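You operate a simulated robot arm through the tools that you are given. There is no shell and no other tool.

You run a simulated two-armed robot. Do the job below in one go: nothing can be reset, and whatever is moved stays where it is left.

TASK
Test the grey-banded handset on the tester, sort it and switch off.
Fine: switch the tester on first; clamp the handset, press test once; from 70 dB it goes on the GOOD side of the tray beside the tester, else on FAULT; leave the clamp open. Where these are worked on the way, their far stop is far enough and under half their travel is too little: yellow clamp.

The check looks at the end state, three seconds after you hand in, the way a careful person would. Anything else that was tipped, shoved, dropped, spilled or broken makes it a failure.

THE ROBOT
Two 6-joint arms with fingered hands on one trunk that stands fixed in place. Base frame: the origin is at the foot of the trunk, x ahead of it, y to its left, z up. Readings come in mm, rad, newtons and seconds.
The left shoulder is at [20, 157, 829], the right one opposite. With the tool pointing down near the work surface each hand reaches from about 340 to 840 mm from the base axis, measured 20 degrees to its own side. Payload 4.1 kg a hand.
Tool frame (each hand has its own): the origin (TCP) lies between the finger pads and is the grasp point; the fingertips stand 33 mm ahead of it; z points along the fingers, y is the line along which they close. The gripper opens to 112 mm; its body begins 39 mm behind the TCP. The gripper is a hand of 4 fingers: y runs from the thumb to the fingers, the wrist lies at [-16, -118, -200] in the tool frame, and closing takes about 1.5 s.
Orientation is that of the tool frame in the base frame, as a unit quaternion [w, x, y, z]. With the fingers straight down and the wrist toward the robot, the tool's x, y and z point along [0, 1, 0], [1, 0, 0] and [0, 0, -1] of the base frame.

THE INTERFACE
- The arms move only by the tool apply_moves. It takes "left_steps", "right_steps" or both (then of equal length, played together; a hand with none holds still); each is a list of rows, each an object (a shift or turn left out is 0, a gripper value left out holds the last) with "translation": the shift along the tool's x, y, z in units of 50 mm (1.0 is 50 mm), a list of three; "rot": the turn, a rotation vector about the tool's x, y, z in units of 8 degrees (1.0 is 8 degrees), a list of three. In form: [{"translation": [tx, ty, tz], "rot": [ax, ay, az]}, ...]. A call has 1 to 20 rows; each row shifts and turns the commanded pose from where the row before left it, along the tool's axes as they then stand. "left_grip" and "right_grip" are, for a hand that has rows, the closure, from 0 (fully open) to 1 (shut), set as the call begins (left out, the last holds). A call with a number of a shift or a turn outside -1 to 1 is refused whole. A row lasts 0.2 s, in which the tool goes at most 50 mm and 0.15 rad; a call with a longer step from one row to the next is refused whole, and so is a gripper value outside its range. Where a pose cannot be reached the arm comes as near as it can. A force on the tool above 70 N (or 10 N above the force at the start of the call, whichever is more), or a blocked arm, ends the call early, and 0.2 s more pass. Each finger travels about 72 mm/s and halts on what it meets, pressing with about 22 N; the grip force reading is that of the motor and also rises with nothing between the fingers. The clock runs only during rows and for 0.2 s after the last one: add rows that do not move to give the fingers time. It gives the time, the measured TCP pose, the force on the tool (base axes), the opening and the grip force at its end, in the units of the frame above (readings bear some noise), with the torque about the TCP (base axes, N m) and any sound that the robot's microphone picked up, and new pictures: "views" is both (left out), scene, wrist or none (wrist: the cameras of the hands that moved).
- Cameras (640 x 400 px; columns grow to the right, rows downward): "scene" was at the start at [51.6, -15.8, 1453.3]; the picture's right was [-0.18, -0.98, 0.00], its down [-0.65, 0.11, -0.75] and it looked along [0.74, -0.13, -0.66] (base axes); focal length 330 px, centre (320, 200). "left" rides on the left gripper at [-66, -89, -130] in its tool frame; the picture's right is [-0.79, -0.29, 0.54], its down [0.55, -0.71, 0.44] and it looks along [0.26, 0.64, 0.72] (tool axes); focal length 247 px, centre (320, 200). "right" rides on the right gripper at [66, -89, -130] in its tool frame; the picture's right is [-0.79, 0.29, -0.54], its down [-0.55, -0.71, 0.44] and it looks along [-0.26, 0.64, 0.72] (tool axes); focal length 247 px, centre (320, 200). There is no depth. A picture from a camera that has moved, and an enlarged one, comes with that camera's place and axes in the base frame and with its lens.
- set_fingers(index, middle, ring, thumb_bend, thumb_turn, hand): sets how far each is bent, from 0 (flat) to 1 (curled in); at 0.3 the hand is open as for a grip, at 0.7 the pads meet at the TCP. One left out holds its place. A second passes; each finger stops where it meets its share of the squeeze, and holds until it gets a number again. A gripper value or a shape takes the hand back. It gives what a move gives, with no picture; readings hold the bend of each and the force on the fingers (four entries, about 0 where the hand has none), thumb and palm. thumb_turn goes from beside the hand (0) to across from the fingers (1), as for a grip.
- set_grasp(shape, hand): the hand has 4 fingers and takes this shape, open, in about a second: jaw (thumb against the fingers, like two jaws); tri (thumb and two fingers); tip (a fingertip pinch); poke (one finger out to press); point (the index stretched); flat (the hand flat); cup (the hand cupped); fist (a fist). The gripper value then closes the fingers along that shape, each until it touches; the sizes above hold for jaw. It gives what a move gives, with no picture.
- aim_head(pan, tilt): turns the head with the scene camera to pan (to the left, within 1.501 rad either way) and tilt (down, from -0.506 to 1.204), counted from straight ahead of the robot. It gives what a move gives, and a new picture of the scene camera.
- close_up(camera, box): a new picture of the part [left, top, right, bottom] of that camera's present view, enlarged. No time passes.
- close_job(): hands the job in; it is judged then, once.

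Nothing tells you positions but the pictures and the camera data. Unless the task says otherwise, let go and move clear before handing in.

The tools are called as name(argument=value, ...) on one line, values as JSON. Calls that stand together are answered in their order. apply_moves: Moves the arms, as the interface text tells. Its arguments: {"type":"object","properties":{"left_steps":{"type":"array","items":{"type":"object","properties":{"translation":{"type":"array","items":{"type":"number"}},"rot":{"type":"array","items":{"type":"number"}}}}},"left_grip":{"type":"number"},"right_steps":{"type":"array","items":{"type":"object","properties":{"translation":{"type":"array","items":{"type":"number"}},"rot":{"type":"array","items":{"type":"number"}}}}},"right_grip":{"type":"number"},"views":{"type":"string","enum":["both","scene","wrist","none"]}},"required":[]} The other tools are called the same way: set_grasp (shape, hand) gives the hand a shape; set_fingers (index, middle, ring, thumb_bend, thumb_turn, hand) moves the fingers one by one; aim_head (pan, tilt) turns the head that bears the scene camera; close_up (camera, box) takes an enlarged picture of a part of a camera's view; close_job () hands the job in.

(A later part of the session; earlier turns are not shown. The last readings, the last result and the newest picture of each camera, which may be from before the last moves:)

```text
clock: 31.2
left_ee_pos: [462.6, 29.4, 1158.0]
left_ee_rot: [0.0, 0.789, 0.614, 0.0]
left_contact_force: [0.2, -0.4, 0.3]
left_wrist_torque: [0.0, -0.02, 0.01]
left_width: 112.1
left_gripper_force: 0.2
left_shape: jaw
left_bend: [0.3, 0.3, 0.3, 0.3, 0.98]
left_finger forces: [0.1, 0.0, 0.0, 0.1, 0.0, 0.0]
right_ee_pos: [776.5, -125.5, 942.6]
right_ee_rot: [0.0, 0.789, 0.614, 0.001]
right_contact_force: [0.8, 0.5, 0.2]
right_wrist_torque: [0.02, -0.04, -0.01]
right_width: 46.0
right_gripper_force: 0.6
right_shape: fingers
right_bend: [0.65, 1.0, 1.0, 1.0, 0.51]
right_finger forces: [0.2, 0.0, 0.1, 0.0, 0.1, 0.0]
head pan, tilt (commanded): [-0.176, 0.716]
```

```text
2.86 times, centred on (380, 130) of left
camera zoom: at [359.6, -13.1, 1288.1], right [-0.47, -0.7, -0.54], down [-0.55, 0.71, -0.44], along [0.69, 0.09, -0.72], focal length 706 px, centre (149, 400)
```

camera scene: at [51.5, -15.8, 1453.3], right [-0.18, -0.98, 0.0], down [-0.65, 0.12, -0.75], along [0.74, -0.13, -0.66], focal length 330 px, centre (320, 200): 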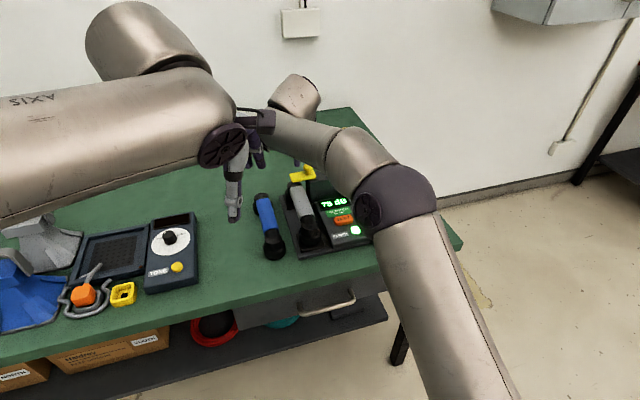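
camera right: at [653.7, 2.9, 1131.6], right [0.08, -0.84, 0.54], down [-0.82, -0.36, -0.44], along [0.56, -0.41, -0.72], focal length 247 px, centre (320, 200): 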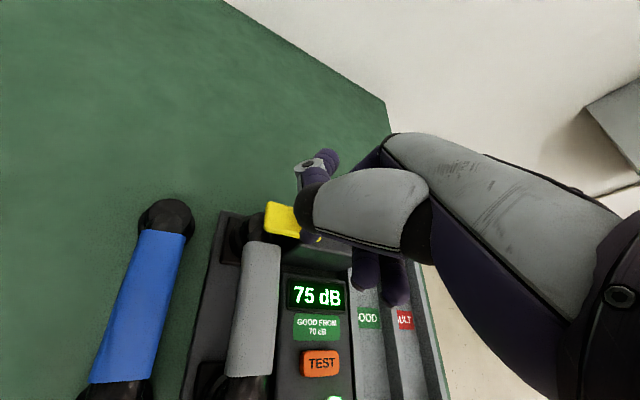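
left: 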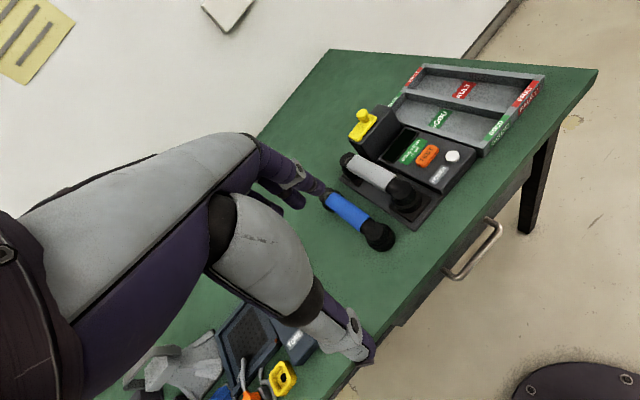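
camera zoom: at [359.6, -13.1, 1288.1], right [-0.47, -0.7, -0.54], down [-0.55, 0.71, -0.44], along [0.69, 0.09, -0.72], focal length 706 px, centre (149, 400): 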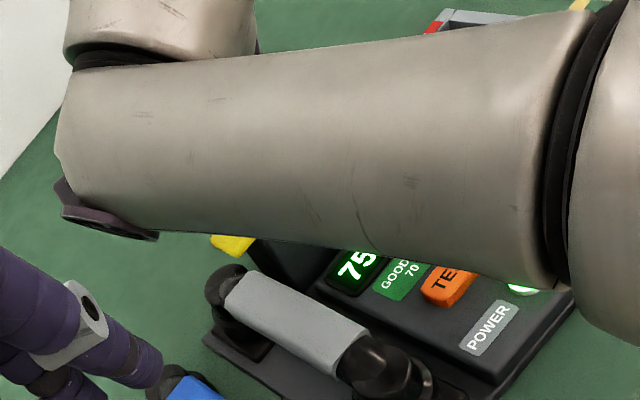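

The bar is sliding back. About 17 mm remains to the open stop, so I'll continue in smaller steps.

apply_moves(right_steps=[{"translation": [-0.0937, 0.036, 0]}, {"translation": [-0.0937, 0.036, 0]}, {"translation": [-0.0937, 0.036, 0]}, {"translation": [-0.03, 0.011, 0]}], views="none")

close_up(camera="right", box=[180, 100, 400, 320])

close_up(camera="scene", box=[260, 130, 400, 240])

```text
clock: 32.2
left_ee_pos: [463.3, 30.6, 1157.4]
left_ee_rot: [0.0, 0.789, 0.614, 0.0]
left_contact_force: [-0.1, -0.7, 0.9]
left_wrist_torque: [0.02, -0.02, 0.01]
left_width: 111.6
left_gripper_force: 0.0
left_shape: jaw
left_bend: [0.3, 0.3, 0.3, 0.3, 0.98]
left_finger forces: [0.1, 0.1, 0.1, 0.1, 0.1, 0.1]
right_ee_pos: [779.9, -140.4, 941.6]
right_ee_rot: [0.0, 0.789, 0.615, -0.001]
right_contact_force: [0.3, 0.9, 0.5]
right_wrist_torque: [0.04, -0.03, 0.01]
right_width: 46.1
right_gripper_force: 0.2
right_shape: fingers
right_bend: [0.65, 1.0, 1.0, 1.0, 0.51]
right_finger forces: [0.5, 0.0, 0.0, 0.0, 0.1, 0.1]
head pan, tilt (commanded): [-0.176, 0.716]
```

```text
1.82 times, centred on (290, 210) of right
camera zoom: at [709.4, -56.3, 1072.7], right [0.08, -0.84, 0.54], down [-0.82, -0.36, -0.44], along [0.56, -0.41, -0.72], focal length 449 px, centre (374, 182)
```

zoom: 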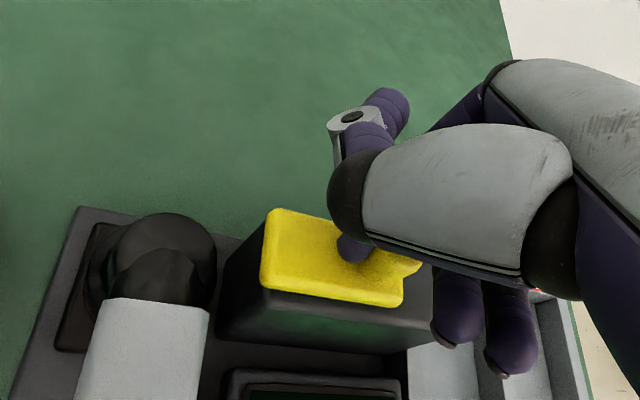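

```text
3.64 times, centred on (330, 185) of scene
camera zoom: at [51.6, -15.7, 1453.3], right [-0.17, -0.98, 0.0], down [-0.65, 0.11, -0.75], along [0.74, -0.13, -0.66], focal length 1198 px, centre (284, 254)
```

zoom: 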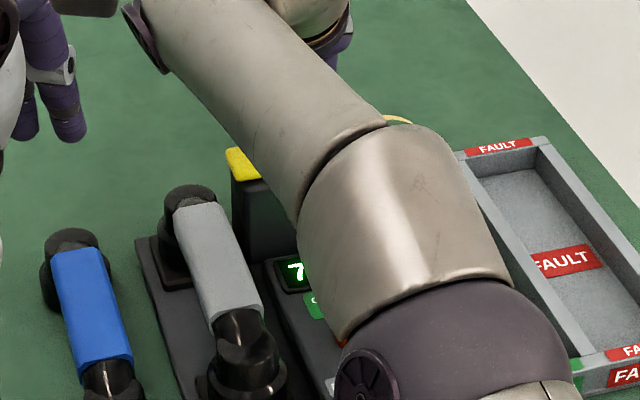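

apply_moves(right_steps=[{"translation": [-0.0468, 0.018, 0]}, {"translation": [-0.0468, 0.018, 0]}], views="none")

close_up(camera="scene", box=[260, 130, 400, 240])

```text
clock: 32.8
left_ee_pos: [463.0, 29.6, 1156.8]
left_ee_rot: [0.0, 0.789, 0.614, 0.0]
left_contact_force: [-0.1, -0.6, 0.1]
left_wrist_torque: [0.01, -0.01, 0.03]
left_width: 111.7
left_gripper_force: 0.0
left_shape: jaw
left_bend: [0.3, 0.3, 0.3, 0.3, 0.98]
left_finger forces: [0.1, 0.0, 0.0, 0.0, 0.0, 0.0]
right_ee_pos: [780.4, -146.5, 944.6]
right_ee_rot: [0.0, 0.789, 0.614, -0.001]
right_contact_force: [1.0, -0.3, -0.2]
right_wrist_torque: [0.0, 0.01, -0.01]
right_width: 46.3
right_gripper_force: 0.0
right_shape: fingers
right_bend: [0.65, 1.0, 1.0, 1.0, 0.51]
right_finger forces: [0.1, 0.0, 0.0, 0.0, 0.1, 0.0]
head pan, tilt (commanded): [-0.176, 0.716]
```

```text
3.64 times, centred on (330, 185) of scene
camera zoom: at [51.6, -15.7, 1453.3], right [-0.18, -0.98, 0.0], down [-0.65, 0.11, -0.75], along [0.74, -0.13, -0.66], focal length 1198 px, centre (284, 254)
```

zoom: 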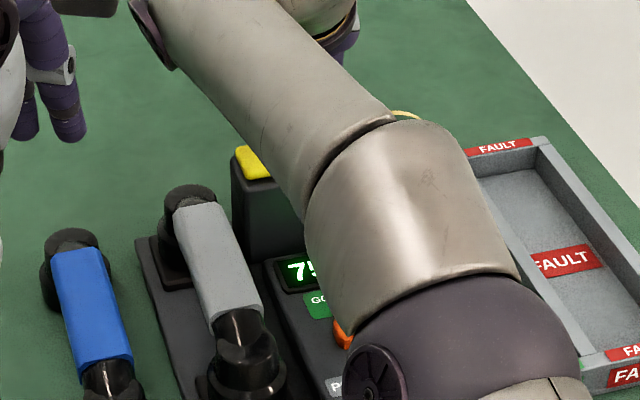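

apply_moves(right_steps=[{"translation": [-0.03, 0.011, 0]}, {"translation": [-0.03, 0.011, 0]}], views="none")

close_up(camera="scene", box=[260, 130, 400, 240])

```text
clock: 33.4
left_ee_pos: [463.3, 29.2, 1157.7]
left_ee_rot: [0.001, 0.789, 0.615, 0.0]
left_contact_force: [0.5, 0.6, -0.3]
left_wrist_torque: [0.01, -0.01, 0.02]
left_width: 111.6
left_gripper_force: 0.2
left_shape: jaw
left_bend: [0.3, 0.3, 0.3, 0.3, 0.98]
left_finger forces: [0.0, 0.0, 0.0, 0.0, 0.0, 0.0]
right_ee_pos: [780.0, -147.7, 944.0]
right_ee_rot: [0.0, 0.789, 0.615, -0.001]
right_contact_force: [0.8, 2.5, 0.6]
right_wrist_torque: [-0.05, -0.02, 0.05]
right_width: 46.0
right_gripper_force: 0.9
right_shape: fingers
right_bend: [0.66, 1.0, 1.0, 1.0, 0.51]
right_finger forces: [1.3, 0.0, 0.0, 0.1, 0.1, 0.0]
head pan, tilt (commanded): [-0.176, 0.716]
```

```text
3.64 times, centred on (330, 185) of scene
camera zoom: at [51.6, -15.6, 1453.3], right [-0.17, -0.98, 0.0], down [-0.65, 0.11, -0.75], along [0.74, -0.13, -0.66], focal length 1198 px, centre (284, 254)
```

zoom: 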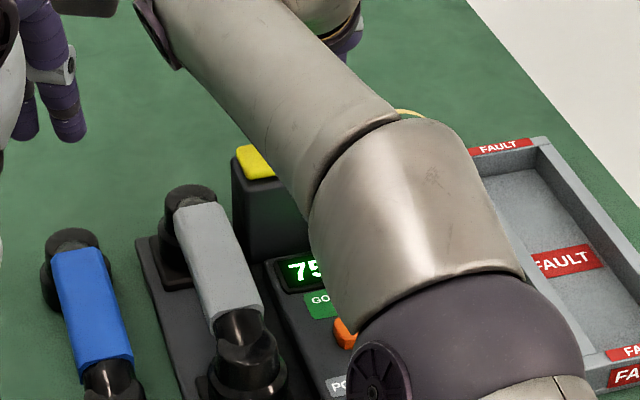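

The bar is back at its open stop. I'll back the finger off, raise the hand, and check everything.

apply_moves(right_steps=[{"translation": [0.12, -0.045, 0]}, {"translation": [0.04, -0.1, -0.4]}, {"translation": [0, -0.4, -0.6]}, {"translation": [0, -0.7, -0.6]}, {"translation": [0, -0.7, -0.6]}, {"translation": [-0.5, -0.5, 0]}, {"translation": [-0.9, 0, 0]}, {"translation": [-0.9, 0, 0]}, {}], views="both")

close_up(camera="scene", box=[240, 140, 460, 280])

close_up(camera="left", box=[310, 50, 560, 260])

```text
clock: 35.4
left_ee_pos: [462.5, 30.1, 1158.1]
left_ee_rot: [0.0, 0.789, 0.615, 0.0]
left_contact_force: [0.2, -0.7, -0.3]
left_wrist_torque: [-0.01, -0.02, 0.01]
left_width: 111.7
left_gripper_force: 0.1
left_shape: jaw
left_bend: [0.3, 0.3, 0.3, 0.3, 0.98]
left_finger forces: [0.0, 0.0, 0.1, 0.0, 0.0, 0.1]
right_ee_pos: [635.8, -222.6, 1054.7]
right_ee_rot: [0.0, 0.789, 0.615, 0.0]
right_contact_force: [-0.4, -0.6, 0.1]
right_wrist_torque: [-0.04, 0.01, 0.03]
right_width: 46.2
right_gripper_force: 0.0
right_shape: fingers
right_bend: [0.65, 1.0, 1.0, 1.0, 0.51]
right_finger forces: [0.1, 0.0, 0.0, 0.1, 0.1, 0.0]
head pan, tilt (commanded): [-0.176, 0.716]
camera scene: at [51.6, -15.7, 1453.3], right [-0.17, -0.98, 0.0], down [-0.65, 0.11, -0.75], along [0.74, -0.13, -0.66], focal length 330 px, centre (320, 200)
camera right: at [564.6, -137.3, 1184.5], right [0.08, -0.84, 0.54], down [-0.82, -0.36, -0.44], along [0.56, -0.41, -0.72], focal length 247 px, centre (320, 200)
```

scene: 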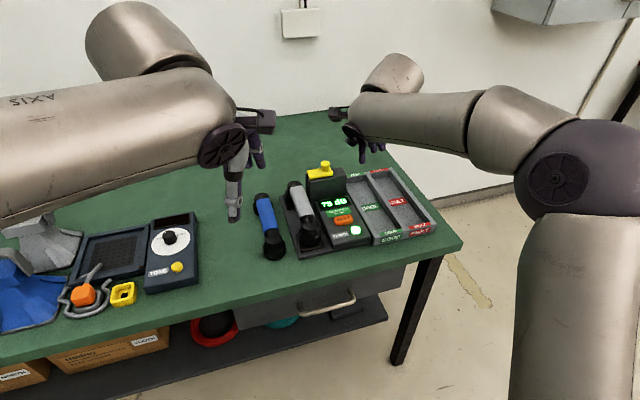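
right: 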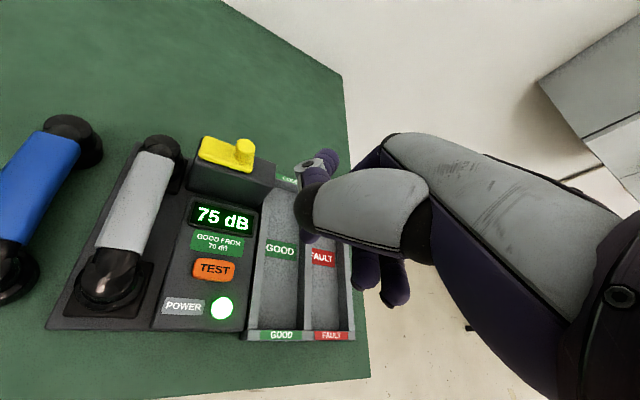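

```text
2.86 times, centred on (350, 210) of scene
camera zoom: at [51.6, -15.7, 1453.3], right [-0.17, -0.98, 0.0], down [-0.65, 0.11, -0.75], along [0.74, -0.13, -0.66], focal length 942 px, centre (234, 171)
```

zoom: 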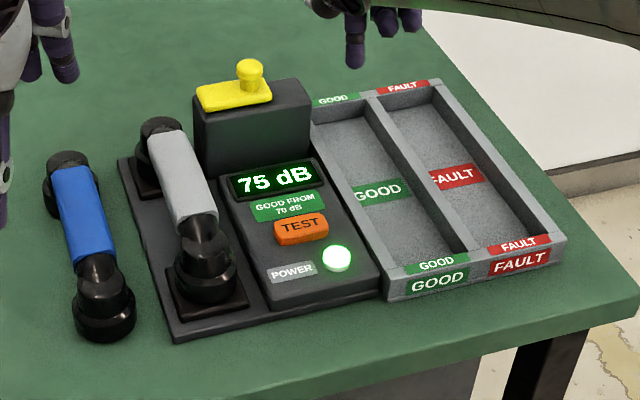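

```text
1.90 times, centred on (435, 155) of left
camera zoom: at [359.6, -13.0, 1288.1], right [-0.47, -0.7, -0.54], down [-0.55, 0.71, -0.44], along [0.69, 0.09, -0.72], focal length 470 px, centre (101, 286)
```

zoom: 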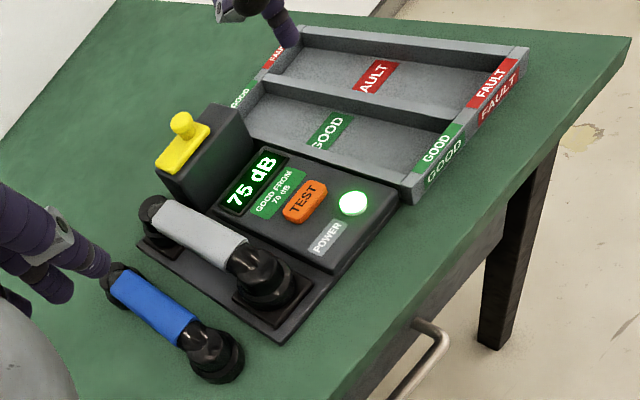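

The clamp is open again and the display still shows 75 dB. Next I'll pick up the handset across its handle. First I'll put the right hand back into the jaw shape and move the left arm aside.

set_grasp(hand="right", shape="jaw")

apply_moves(left_steps=[{"translation": [0.522, -0.38, -0.16]}, {"translation": [0.522, -0.38, -0.16]}, {"translation": [0.522, -0.38, -0.16]}, {"translation": [0.522, -0.38, -0.16]}, {"translation": [0.522, -0.38, -0.16]}, {}], right_steps=[{"translation": [0.337, -0.705, 0.2]}, {"translation": [0.337, -0.705, 0.2]}, {}, {}, {}, {}], views="both")

```text
clock: 36.3
left_ee_pos: [463.8, 29.4, 1157.1]
left_ee_rot: [0.0, 0.789, 0.614, -0.001]
left_contact_force: [0.9, 0.6, 0.5]
left_wrist_torque: [-0.01, 0.03, -0.02]
left_width: 111.7
left_gripper_force: 0.1
left_shape: jaw
left_bend: [0.3, 0.3, 0.3, 0.3, 0.98]
left_finger forces: [0.0, 0.0, 0.0, 0.0, 0.0, 0.1]
right_ee_pos: [635.4, -221.9, 1054.8]
right_ee_rot: [0.0, 0.789, 0.615, 0.0]
right_contact_force: [-0.2, 0.2, -0.6]
right_wrist_torque: [0.02, 0.03, 0.0]
right_width: 111.6
right_gripper_force: 0.1
right_shape: jaw
right_bend: [0.3, 0.3, 0.3, 0.3, 0.97]
right_finger forces: [0.1, 0.1, 0.0, 0.0, 0.1, 0.0]
head pan, tilt (commanded): [-0.176, 0.716]
```

```text
clock: 37.7
left_ee_pos: [402.1, 178.6, 1195.8]
left_ee_rot: [0.0, 0.789, 0.614, -0.001]
left_contact_force: [-0.8, -0.6, 0.3]
left_wrist_torque: [-0.02, 0.02, 0.01]
left_width: 111.7
left_gripper_force: 0.1
left_shape: jaw
left_bend: [0.3, 0.3, 0.3, 0.3, 0.98]
left_finger forces: [0.0, 0.1, 0.0, 0.0, 0.1, 0.0]
right_ee_pos: [576.9, -173.3, 1033.8]
right_ee_rot: [0.001, 0.789, 0.614, -0.001]
right_contact_force: [0.2, -0.4, -0.3]
right_wrist_torque: [-0.02, -0.01, 0.01]
right_width: 111.9
right_gripper_force: 0.0
right_shape: jaw
right_bend: [0.3, 0.3, 0.3, 0.3, 0.97]
right_finger forces: [0.0, 0.1, 0.0, 0.0, 0.0, 0.0]
head pan, tilt (commanded): [-0.176, 0.716]
camera scene: at [51.7, -15.8, 1453.3], right [-0.18, -0.98, 0.0], down [-0.65, 0.11, -0.75], along [0.74, -0.13, -0.66], focal length 330 px, centre (320, 200)
camera right: at [506.5, -88.2, 1163.6], right [0.08, -0.84, 0.54], down [-0.82, -0.36, -0.44], along [0.56, -0.41, -0.72], focal length 247 px, centre (320, 200)
camera left: at [298.8, 136.8, 1326.8], right [-0.47, -0.7, -0.54], down [-0.55, 0.71, -0.43], along [0.69, 0.09, -0.72], focal length 247 px, centre (320, 200)
```

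scene: 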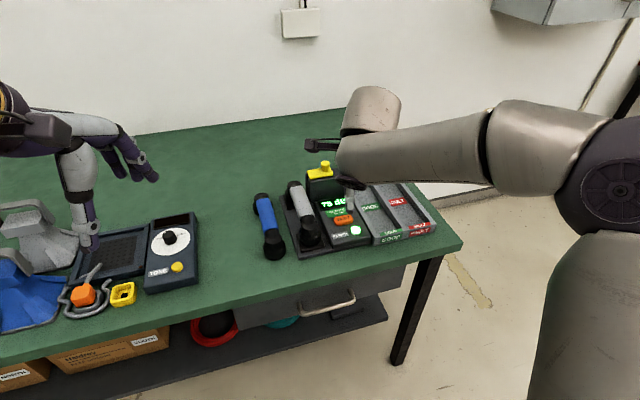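
right: 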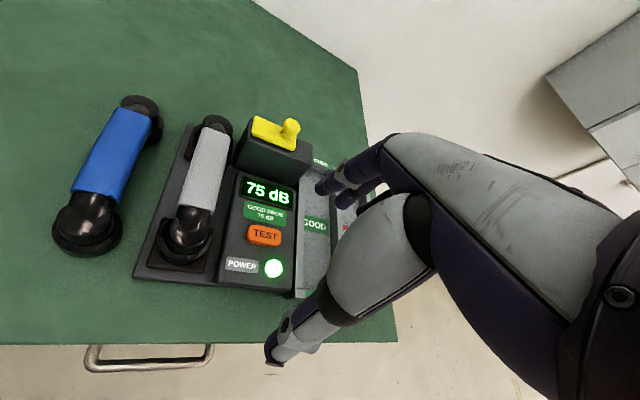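
left: 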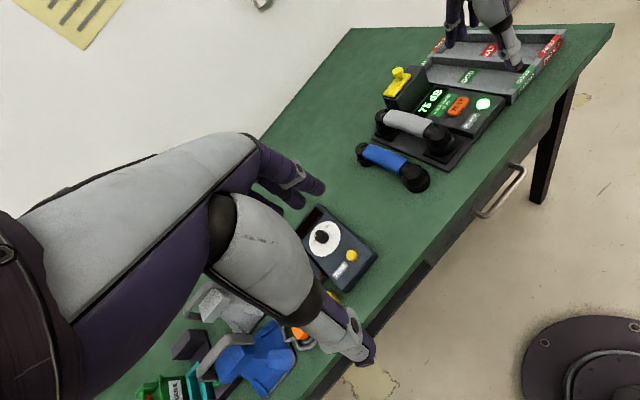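

The left arm is clear. Now I'll yaw the right hand about 69° so its closing line crosses the handset handle, then tilt it 20°.

apply_moves(right_steps=[{"rot": [0, 0, 0.956]}, {"rot": [0, 0, 0.956]}, {"rot": [0, 0, 0.956]}, {"rot": [0, 0, 0.956]}, {"rot": [0, 0, 0.956]}, {"rot": [0, 0, 0.956]}, {"rot": [0, 0, 0.956]}, {"rot": [0, 0, 0.956]}, {"rot": [0, 0, 0.956]}, {"rot": [0, 0.833, 0]}, {"rot": [0, 0.833, 0]}, {"rot": [0, 0.833, 0]}, {}], views="both")

```text
clock: 40.5
left_ee_pos: [402.7, 179.4, 1195.6]
left_ee_rot: [0.0, 0.789, 0.614, 0.0]
left_contact_force: [0.0, -0.5, 1.2]
left_wrist_torque: [0.01, 0.04, 0.01]
left_width: 111.8
left_gripper_force: 0.0
left_shape: jaw
left_bend: [0.3, 0.3, 0.3, 0.3, 0.98]
left_finger forces: [0.0, 0.0, 0.1, 0.0, 0.0, 0.1]
right_ee_pos: [575.0, -171.9, 1034.3]
right_ee_rot: [-0.01, 0.983, 0.059, 0.175]
right_contact_force: [-1.1, 0.1, 0.7]
right_wrist_torque: [0.0, 0.0, -0.03]
right_width: 111.6
right_gripper_force: 0.1
right_shape: jaw
right_bend: [0.3, 0.3, 0.3, 0.3, 0.97]
right_finger forces: [0.0, 0.0, 0.0, 0.1, 0.0, 0.1]
head pan, tilt (commanded): [-0.176, 0.716]
camera scene: at [51.6, -15.7, 1453.3], right [-0.17, -0.98, 0.0], down [-0.65, 0.11, -0.75], along [0.74, -0.13, -0.66], focal length 330 px, centre (320, 200)
camera right: at [582.0, -83.1, 1178.7], right [-0.89, -0.4, 0.23], down [-0.45, 0.66, -0.6], along [0.08, -0.64, -0.77], focal length 247 px, centre (320, 200)
```

scene: 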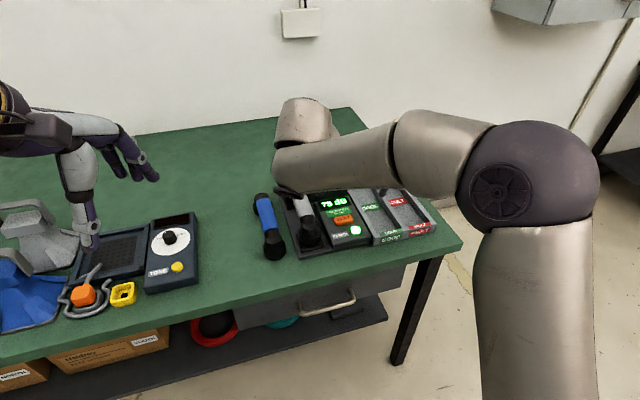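
right: 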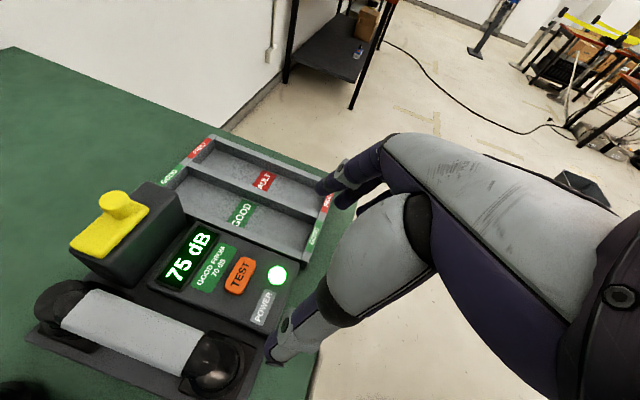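

The hand is now yawed and tilted as intended. I'll take close-ups of the handset to fix its exact position.

close_up(camera="right", box=[0, 240, 280, 400])

close_up(camera="left", box=[340, 80, 480, 200])

close_up(camera="scene", box=[240, 170, 380, 270])

```text
2.29 times, centred on (140, 320) of right
camera zoom: at [582.0, -83.1, 1178.7], right [-0.89, -0.4, 0.23], down [-0.45, 0.66, -0.6], along [0.08, -0.64, -0.77], focal length 564 px, centre (731, -74)
```

zoom: 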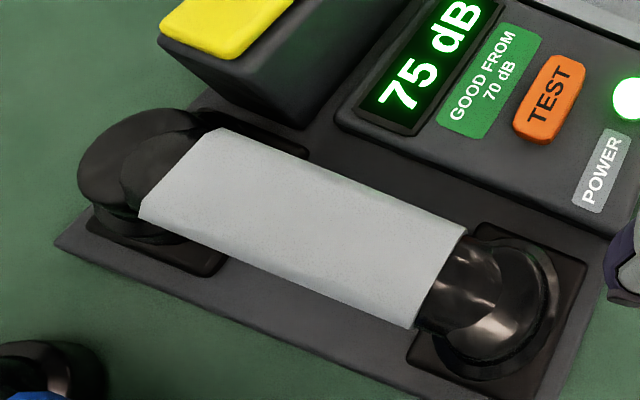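

```text
3.33 times, centred on (410, 140) of left
camera zoom: at [299.0, 136.5, 1326.8], right [-0.47, -0.7, -0.54], down [-0.55, 0.71, -0.44], along [0.69, 0.09, -0.72], focal length 823 px, centre (20, 400)
```

zoom: 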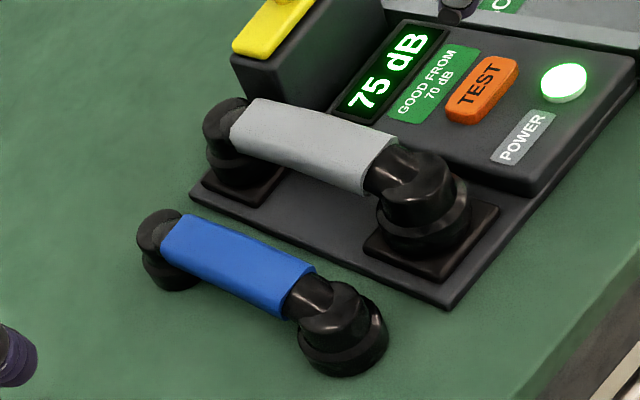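

```text
4.00 times, centred on (310, 220) of scene
camera zoom: at [51.6, -15.7, 1453.3], right [-0.17, -0.98, 0.0], down [-0.65, 0.11, -0.75], along [0.74, -0.13, -0.66], focal length 1318 px, centre (360, 120)
```

zoom: 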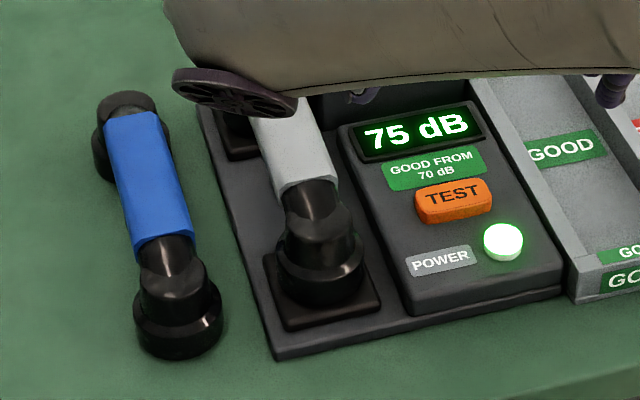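

The band's centre is at about (702, -80, 884) with a yaw of 7°, and it is about 36 mm wide. I'll half-close the jaw and move above the handle.

apply_moves(right_steps=[{"translation": [0.394, -0.303, 0.46]}, {"translation": [0.394, -0.303, 0.46]}, {"translation": [0.394, -0.303, 0.46]}, {"translation": [0.394, -0.303, 0.46]}, {"translation": [0.394, -0.303, 0.46]}, {}, {}], right_grip=0.48, views="both")

close_up(camera="left", box=[340, 60, 500, 200])

close_up(camera="right", box=[120, 120, 440, 400])

```text
clock: 42.1
left_ee_pos: [402.4, 178.4, 1195.3]
left_ee_rot: [0.0, 0.789, 0.614, 0.0]
left_contact_force: [0.0, 0.2, -0.2]
left_wrist_torque: [0.02, -0.01, 0.02]
left_width: 111.6
left_gripper_force: 0.0
left_shape: jaw
left_bend: [0.3, 0.3, 0.3, 0.3, 0.98]
left_finger forces: [0.0, 0.1, 0.1, 0.0, 0.1, 0.0]
right_ee_pos: [695.6, -82.1, 957.1]
right_ee_rot: [-0.011, 0.983, 0.06, 0.174]
right_contact_force: [-0.3, 0.7, 0.2]
right_wrist_torque: [-0.03, 0.01, -0.01]
right_width: 58.7
right_gripper_force: 0.0
right_shape: jaw
right_bend: [0.76, 0.43, 0.4, 0.69, 1.0]
right_finger forces: [0.0, 0.0, 0.0, 0.0, 0.0, 0.0]
head pan, tilt (commanded): [-0.176, 0.716]
camera scene: at [51.6, -15.8, 1453.3], right [-0.18, -0.98, 0.0], down [-0.65, 0.11, -0.75], along [0.74, -0.13, -0.66], focal length 330 px, centre (320, 200)
camera right: at [702.4, 8.7, 1102.1], right [-0.89, -0.4, 0.24], down [-0.45, 0.66, -0.6], along [0.08, -0.64, -0.77], focal length 247 px, centre (320, 200)
```

scene: 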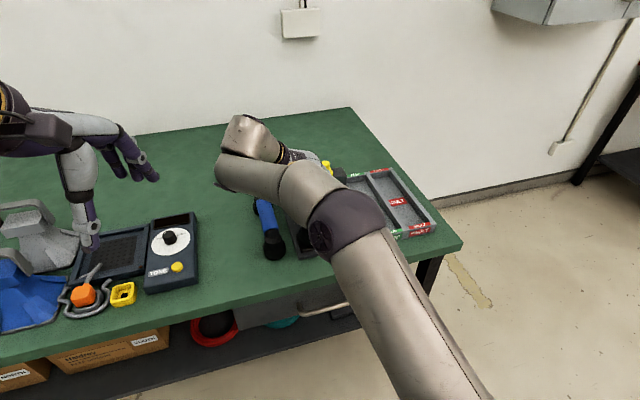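
right: 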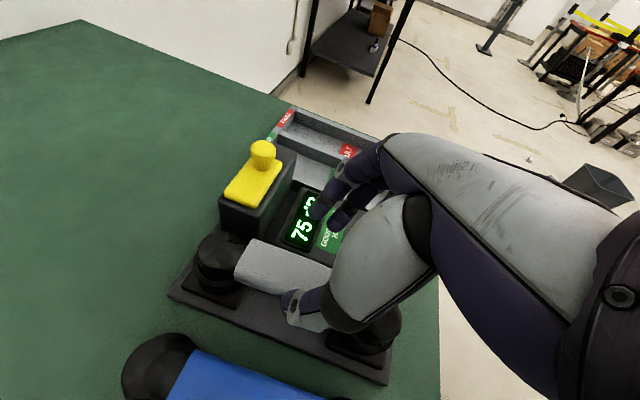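

```text
2.86 times, centred on (420, 130) of left
camera zoom: at [298.9, 136.5, 1326.9], right [-0.47, -0.7, -0.54], down [-0.55, 0.71, -0.44], along [0.69, 0.09, -0.72], focal length 706 px, centre (34, 400)
```

zoom: 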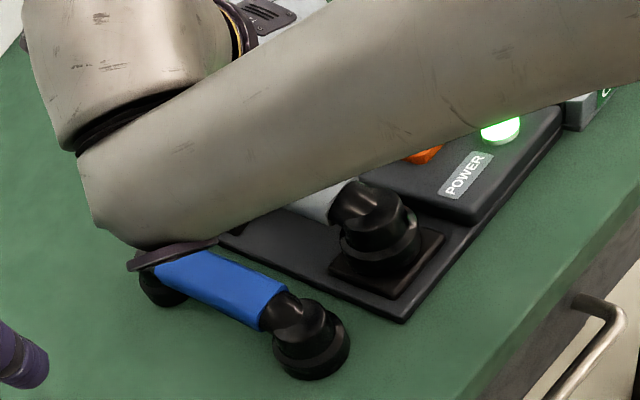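

```text
1.43 times, centred on (280, 260) of right
camera zoom: at [702.4, 8.7, 1102.1], right [-0.89, -0.4, 0.24], down [-0.45, 0.66, -0.6], along [0.08, -0.64, -0.77], focal length 353 px, centre (377, 114)
```

zoom: 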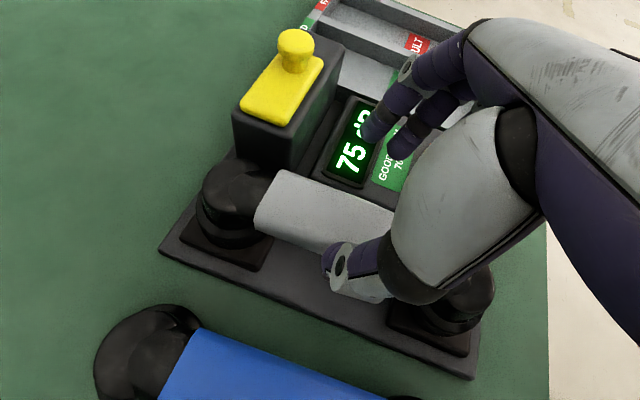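

The finger bends look uneven, so I'll wait a moment and read them again before going down.

apply_moves(right_steps=[{}, {}, {}, {}], views="none")

close_up(camera="right", box=[220, 140, 420, 360])

```text
clock: 43.1
left_ee_pos: [402.2, 178.3, 1196.8]
left_ee_rot: [0.0, 0.789, 0.614, 0.0]
left_contact_force: [0.1, 0.3, 0.0]
left_wrist_torque: [-0.03, 0.0, -0.04]
left_width: 111.4
left_gripper_force: 0.0
left_shape: jaw
left_bend: [0.3, 0.3, 0.3, 0.3, 0.98]
left_finger forces: [0.0, 0.0, 0.0, 0.1, 0.0, 0.0]
right_ee_pos: [695.4, -80.2, 957.8]
right_ee_rot: [-0.01, 0.983, 0.06, 0.173]
right_contact_force: [-0.7, -0.7, -0.7]
right_wrist_torque: [-0.01, 0.02, 0.0]
right_width: 58.7
right_gripper_force: 0.1
right_shape: jaw
right_bend: [0.76, 0.43, 0.4, 0.69, 1.0]
right_finger forces: [0.1, 0.1, 0.0, 0.0, 0.0, 0.0]
head pan, tilt (commanded): [-0.176, 0.716]
```

```text
1.82 times, centred on (320, 250) of right
camera zoom: at [702.4, 8.6, 1102.3], right [-0.89, -0.4, 0.24], down [-0.45, 0.66, -0.6], along [0.08, -0.64, -0.77], focal length 449 px, centre (320, 109)
```

zoom: 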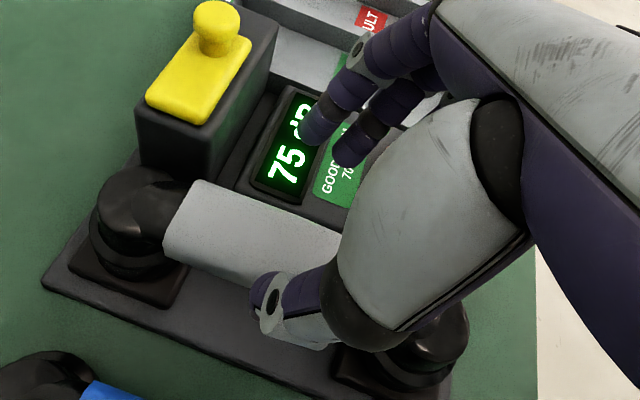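

The jaw closure bends the index oddly, so I'll set the fingers one by one for an even, half-open pinch.

set_fingers(hand="right", index=0.47, middle=0.47, ring=0.47, thumb_bend=0.47, thumb_turn=1.0)

close_up(camera="right", box=[120, 120, 440, 400])

close_up(camera="scene", box=[220, 100, 400, 260])

```text
clock: 44.1
left_ee_pos: [401.1, 179.0, 1196.2]
left_ee_rot: [0.001, 0.789, 0.615, 0.0]
left_contact_force: [0.4, -0.6, 0.4]
left_wrist_torque: [0.01, 0.0, 0.0]
left_width: 111.7
left_gripper_force: 0.1
left_shape: jaw
left_bend: [0.3, 0.3, 0.3, 0.3, 0.98]
left_finger forces: [0.0, 0.0, 0.0, 0.0, 0.0, 0.0]
right_ee_pos: [696.3, -81.5, 958.4]
right_ee_rot: [-0.01, 0.983, 0.06, 0.174]
right_contact_force: [-0.5, 0.6, -0.2]
right_wrist_torque: [-0.03, 0.01, -0.03]
right_width: 65.4
right_gripper_force: 0.0
right_shape: fingers
right_bend: [0.47, 0.47, 0.47, 0.47, 1.0]
right_finger forces: [0.0, 0.0, 0.0, 0.1, 0.1, 0.0]
head pan, tilt (commanded): [-0.176, 0.716]
```

```text
1.43 times, centred on (280, 260) of right
camera zoom: at [702.4, 8.7, 1102.2], right [-0.89, -0.4, 0.24], down [-0.45, 0.66, -0.6], along [0.08, -0.64, -0.77], focal length 353 px, centre (377, 114)
```

zoom: 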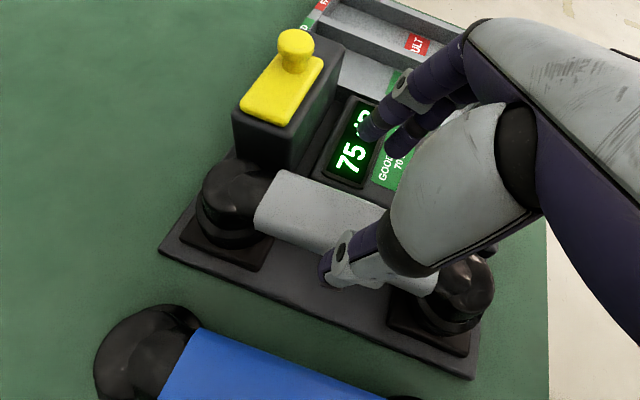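

```text
2.50 times, centred on (310, 180) of scene
camera zoom: at [51.6, -15.8, 1453.3], right [-0.18, -0.98, 0.0], down [-0.65, 0.11, -0.75], along [0.74, -0.13, -0.66], focal length 824 px, centre (345, 250)
```

zoom: 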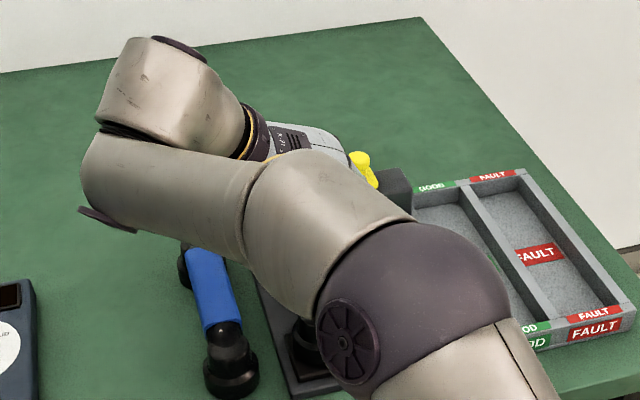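

The geometry matches: the pinch straddles the handle line. I'll narrow the fingers slightly to stay clear of the display bezel, then lower partway and check.

set_fingers(hand="right", index=0.5, middle=0.5, ring=0.5)

apply_moves(right_steps=[{"translation": [-0.09, 0, 0.244]}, {"translation": [-0.09, 0, 0.244]}, {"translation": [-0.09, 0, 0.244]}, {}], views="none")

close_up(camera="right", box=[120, 120, 440, 400])

```text
clock: 45.1
left_ee_pos: [402.4, 179.9, 1196.4]
left_ee_rot: [0.001, 0.789, 0.614, 0.0]
left_contact_force: [-0.3, -0.3, -0.4]
left_wrist_torque: [-0.01, 0.0, 0.0]
left_width: 111.4
left_gripper_force: 0.0
left_shape: jaw
left_bend: [0.3, 0.3, 0.3, 0.3, 0.98]
left_finger forces: [0.0, 0.0, 0.0, 0.0, 0.0, 0.0]
right_ee_pos: [695.9, -80.7, 957.5]
right_ee_rot: [-0.011, 0.983, 0.06, 0.173]
right_contact_force: [-0.6, 0.3, 0.4]
right_wrist_torque: [-0.03, 0.0, 0.0]
right_width: 61.7
right_gripper_force: 0.0
right_shape: fingers
right_bend: [0.5, 0.5, 0.5, 0.47, 1.0]
right_finger forces: [0.0, 0.0, 0.0, 0.0, 0.0, 0.0]
head pan, tilt (commanded): [-0.176, 0.716]
```

```text
clock: 46.1
left_ee_pos: [402.4, 179.9, 1196.2]
left_ee_rot: [0.0, 0.789, 0.615, 0.0]
left_contact_force: [1.1, 0.5, -0.1]
left_wrist_torque: [-0.01, 0.01, -0.01]
left_width: 111.7
left_gripper_force: 0.0
left_shape: jaw
left_bend: [0.3, 0.3, 0.3, 0.3, 0.98]
left_finger forces: [0.1, 0.0, 0.0, 0.0, 0.1, 0.0]
right_ee_pos: [697.3, -81.2, 920.6]
right_ee_rot: [-0.01, 0.983, 0.06, 0.173]
right_contact_force: [-0.1, -0.1, -0.8]
right_wrist_torque: [-0.01, 0.01, 0.0]
right_width: 61.7
right_gripper_force: 0.0
right_shape: fingers
right_bend: [0.5, 0.5, 0.5, 0.47, 1.0]
right_finger forces: [0.1, 0.0, 0.1, 0.1, 0.0, 0.0]
head pan, tilt (commanded): [-0.176, 0.716]
```

```text
1.43 times, centred on (280, 260) of right
camera zoom: at [704.3, 9.0, 1064.5], right [-0.89, -0.4, 0.24], down [-0.45, 0.66, -0.6], along [0.08, -0.64, -0.77], focal length 353 px, centre (377, 114)
```

zoom: 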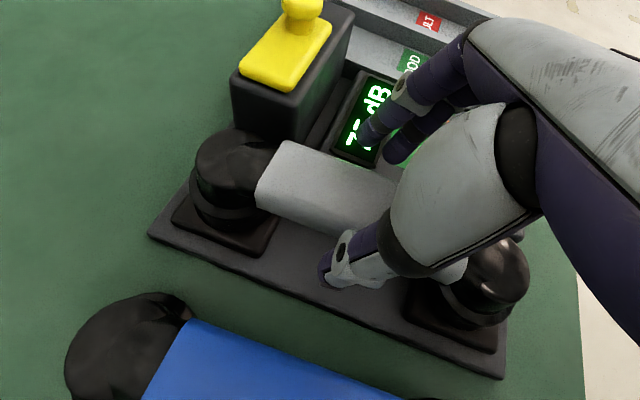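

The fingers and thumb straddle the handle with clearance on both sides. I'll lower the rest of the way to grip height.

apply_moves(right_steps=[{"translation": [-0.084, 0.014, 0.229]}, {"translation": [-0.084, 0.014, 0.229]}, {"translation": [-0.084, 0.014, 0.229]}, {}], views="none")

close_up(camera="right", box=[120, 120, 440, 400])

close_up(camera="left", box=[340, 60, 500, 200])

```text
clock: 47.1
left_ee_pos: [401.1, 179.6, 1196.2]
left_ee_rot: [0.0, 0.789, 0.614, -0.001]
left_contact_force: [0.9, 0.1, -0.4]
left_wrist_torque: [0.02, 0.0, -0.02]
left_width: 111.8
left_gripper_force: 0.0
left_shape: jaw
left_bend: [0.3, 0.3, 0.3, 0.3, 0.98]
left_finger forces: [0.0, 0.0, 0.1, 0.0, 0.0, 0.1]
right_ee_pos: [698.0, -84.7, 882.9]
right_ee_rot: [-0.01, 0.983, 0.06, 0.173]
right_contact_force: [0.5, -0.5, 0.4]
right_wrist_torque: [-0.01, 0.0, 0.02]
right_width: 61.8
right_gripper_force: 0.1
right_shape: fingers
right_bend: [0.5, 0.5, 0.5, 0.47, 1.0]
right_finger forces: [0.0, 0.0, 0.0, 0.0, 0.0, 0.0]
head pan, tilt (commanded): [-0.176, 0.716]
```

```text
1.43 times, centred on (280, 260) of right
camera zoom: at [704.3, 6.5, 1027.9], right [-0.89, -0.4, 0.23], down [-0.45, 0.66, -0.6], along [0.08, -0.64, -0.77], focal length 353 px, centre (377, 114)
```

zoom: 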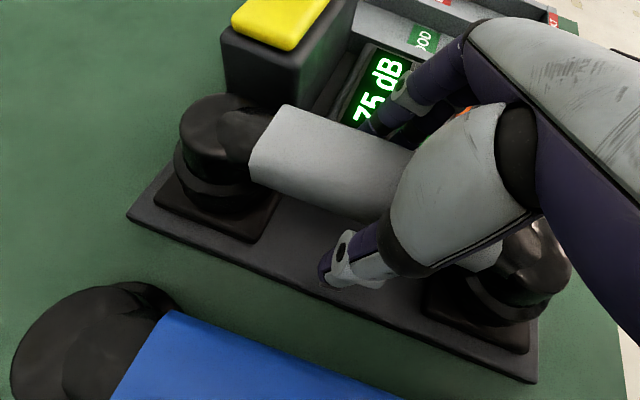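

```text
2.86 times, centred on (420, 130) of left
camera zoom: at [298.9, 136.5, 1326.8], right [-0.47, -0.7, -0.54], down [-0.55, 0.71, -0.44], along [0.69, 0.09, -0.72], focal length 706 px, centre (34, 400)
```

zoom: 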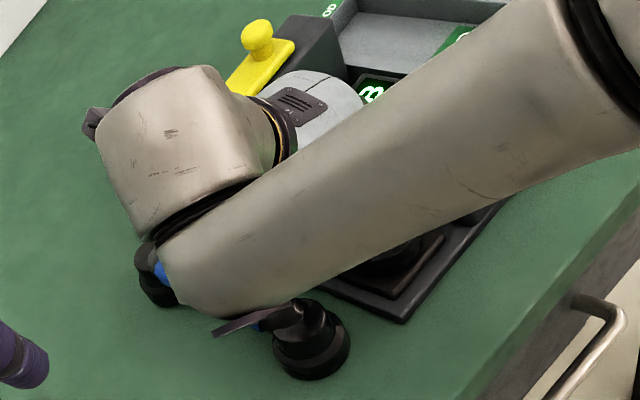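

set_fingers(hand="right", index=0.8, middle=0.8, ring=0.8, thumb_bend=0.8)

close_up(camera="right", box=[120, 120, 440, 400])

```text
clock: 48.1
left_ee_pos: [402.7, 179.0, 1195.2]
left_ee_rot: [0.0, 0.789, 0.614, 0.0]
left_contact_force: [0.9, 0.8, 0.0]
left_wrist_torque: [-0.01, 0.05, -0.02]
left_width: 111.7
left_gripper_force: 0.1
left_shape: jaw
left_bend: [0.3, 0.3, 0.3, 0.3, 0.98]
left_finger forces: [0.1, 0.0, 0.1, 0.0, 0.1, 0.0]
right_ee_pos: [696.4, -82.5, 882.9]
right_ee_rot: [-0.01, 0.983, 0.06, 0.173]
right_contact_force: [-0.5, 0.4, -2.2]
right_wrist_torque: [0.04, 0.04, 0.05]
right_width: 25.5
right_gripper_force: 25.2
right_shape: fingers
right_bend: [0.74, 0.77, 0.78, 0.7, 0.99]
right_finger forces: [9.6, 7.5, 7.3, 0.0, 25.8, 0.1]
head pan, tilt (commanded): [-0.176, 0.716]
```

```text
1.43 times, centred on (280, 260) of right
camera zoom: at [704.3, 6.6, 1027.7], right [-0.89, -0.4, 0.24], down [-0.45, 0.66, -0.6], along [0.08, -0.64, -0.77], focal length 353 px, centre (377, 114)
```

zoom: 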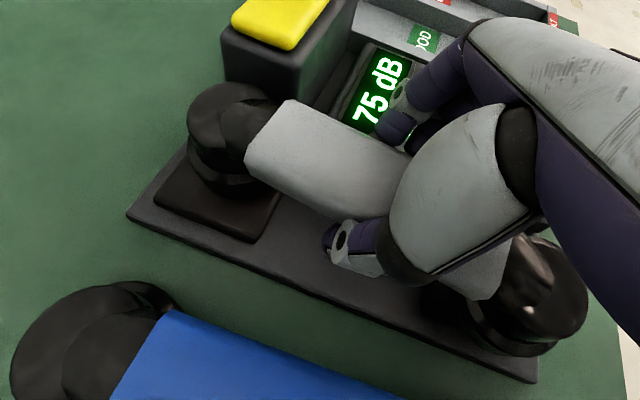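

The handle is gripped: the three fingers carry 7–10 N each and the thumb 26 N. I'll lift slightly to check the hold.

apply_moves(right_steps=[{"translation": [0.069, 0, -0.188]}, {"translation": [0.069, 0, -0.188]}, {"translation": [0.069, 0, -0.188]}, {}], views="wrist")

close_up(camera="left", box=[320, 60, 520, 220])

```text
clock: 49.1
left_ee_pos: [402.4, 179.9, 1197.1]
left_ee_rot: [0.0, 0.789, 0.614, 0.0]
left_contact_force: [0.0, 0.0, -0.6]
left_wrist_torque: [0.04, 0.01, 0.01]
left_width: 111.6
left_gripper_force: 0.1
left_shape: jaw
left_bend: [0.3, 0.3, 0.3, 0.3, 0.98]
left_finger forces: [0.1, 0.0, 0.0, 0.0, 0.1, 0.1]
right_ee_pos: [696.1, -82.1, 913.6]
right_ee_rot: [-0.01, 0.983, 0.061, 0.174]
right_contact_force: [-0.2, -0.1, -2.3]
right_wrist_torque: [-0.07, 0.03, 0.01]
right_width: 25.4
right_gripper_force: 25.6
right_shape: fingers
right_bend: [0.74, 0.78, 0.78, 0.7, 0.99]
right_finger forces: [10.0, 7.5, 7.2, 0.0, 25.9, 0.0]
head pan, tilt (commanded): [-0.176, 0.716]
camera right: at [703.1, 7.3, 1057.9], right [-0.89, -0.4, 0.24], down [-0.45, 0.66, -0.6], along [0.08, -0.64, -0.77], focal length 247 px, centre (320, 200)
```

right: 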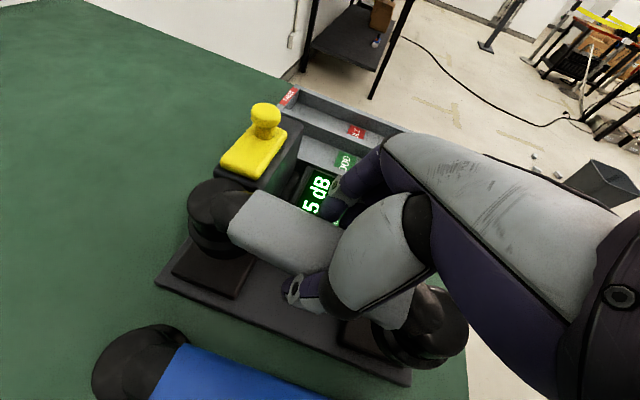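

```text
2.50 times, centred on (420, 140) of left
camera zoom: at [299.0, 136.5, 1326.8], right [-0.47, -0.7, -0.54], down [-0.55, 0.71, -0.44], along [0.69, 0.09, -0.72], focal length 617 px, centre (70, 350)
```

zoom: 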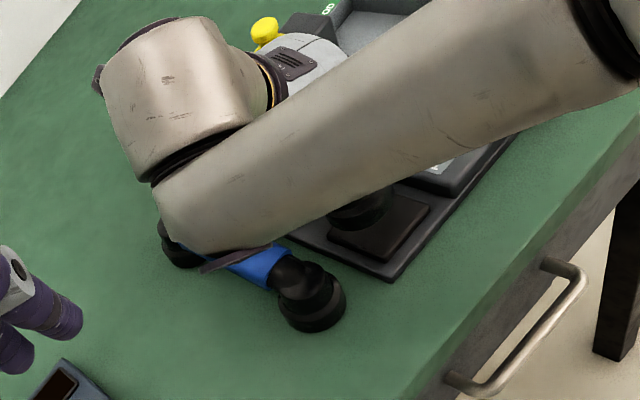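

The handset hangs securely. I'll lift it higher and draw it back toward the robot, so its far end clears the clamp block before I move right.

apply_moves(right_steps=[{"translation": [0.09, 0, -0.244]}, {"translation": [0.09, 0, -0.244]}, {"translation": [0.09, 0, -0.244]}, {"translation": [0.09, 0, -0.244]}, {"translation": [-0.319, 0, -0.1175]}, {"translation": [-0.319, 0, -0.1175]}, {"translation": [-0.319, 0, -0.1175]}, {"translation": [-0.319, 0, -0.1175]}, {"translation": [-0.319, 0, -0.1175]}, {}], views="both")

```text
clock: 51.3
left_ee_pos: [401.3, 179.2, 1195.2]
left_ee_rot: [0.0, 0.789, 0.614, 0.001]
left_contact_force: [0.4, -0.4, 1.2]
left_wrist_torque: [0.02, 0.0, -0.03]
left_width: 111.6
left_gripper_force: 0.0
left_shape: jaw
left_bend: [0.3, 0.3, 0.3, 0.3, 0.98]
left_finger forces: [0.0, 0.0, 0.1, 0.1, 0.0, 0.0]
right_ee_pos: [612.6, -92.4, 963.7]
right_ee_rot: [-0.01, 0.983, 0.061, 0.173]
right_contact_force: [-0.3, -0.4, -3.0]
right_wrist_torque: [-0.02, 0.01, 0.03]
right_width: 25.6
right_gripper_force: 25.4
right_shape: fingers
right_bend: [0.74, 0.78, 0.78, 0.71, 0.99]
right_finger forces: [9.7, 7.5, 7.4, 0.0, 25.7, 0.1]
head pan, tilt (commanded): [-0.176, 0.716]
camera scene: at [51.7, -15.8, 1453.3], right [-0.18, -0.98, 0.0], down [-0.65, 0.11, -0.75], along [0.74, -0.13, -0.66], focal length 330 px, centre (320, 200)
camera right: at [618.5, -2.6, 1108.4], right [-0.89, -0.4, 0.24], down [-0.45, 0.66, -0.6], along [0.08, -0.64, -0.77], focal length 247 px, centre (320, 200)
```

scene: 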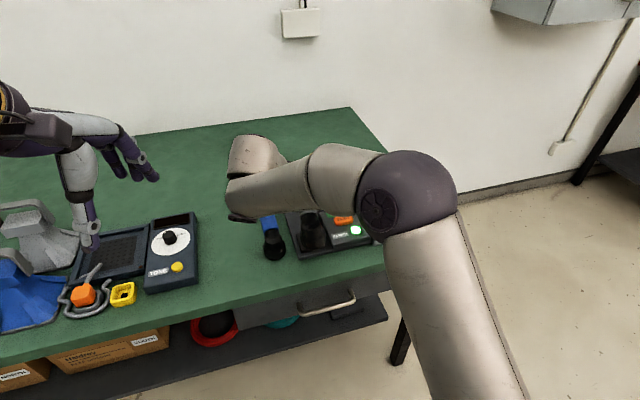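
right: 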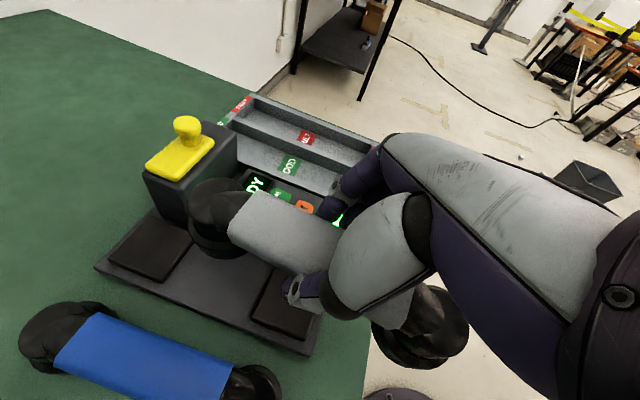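

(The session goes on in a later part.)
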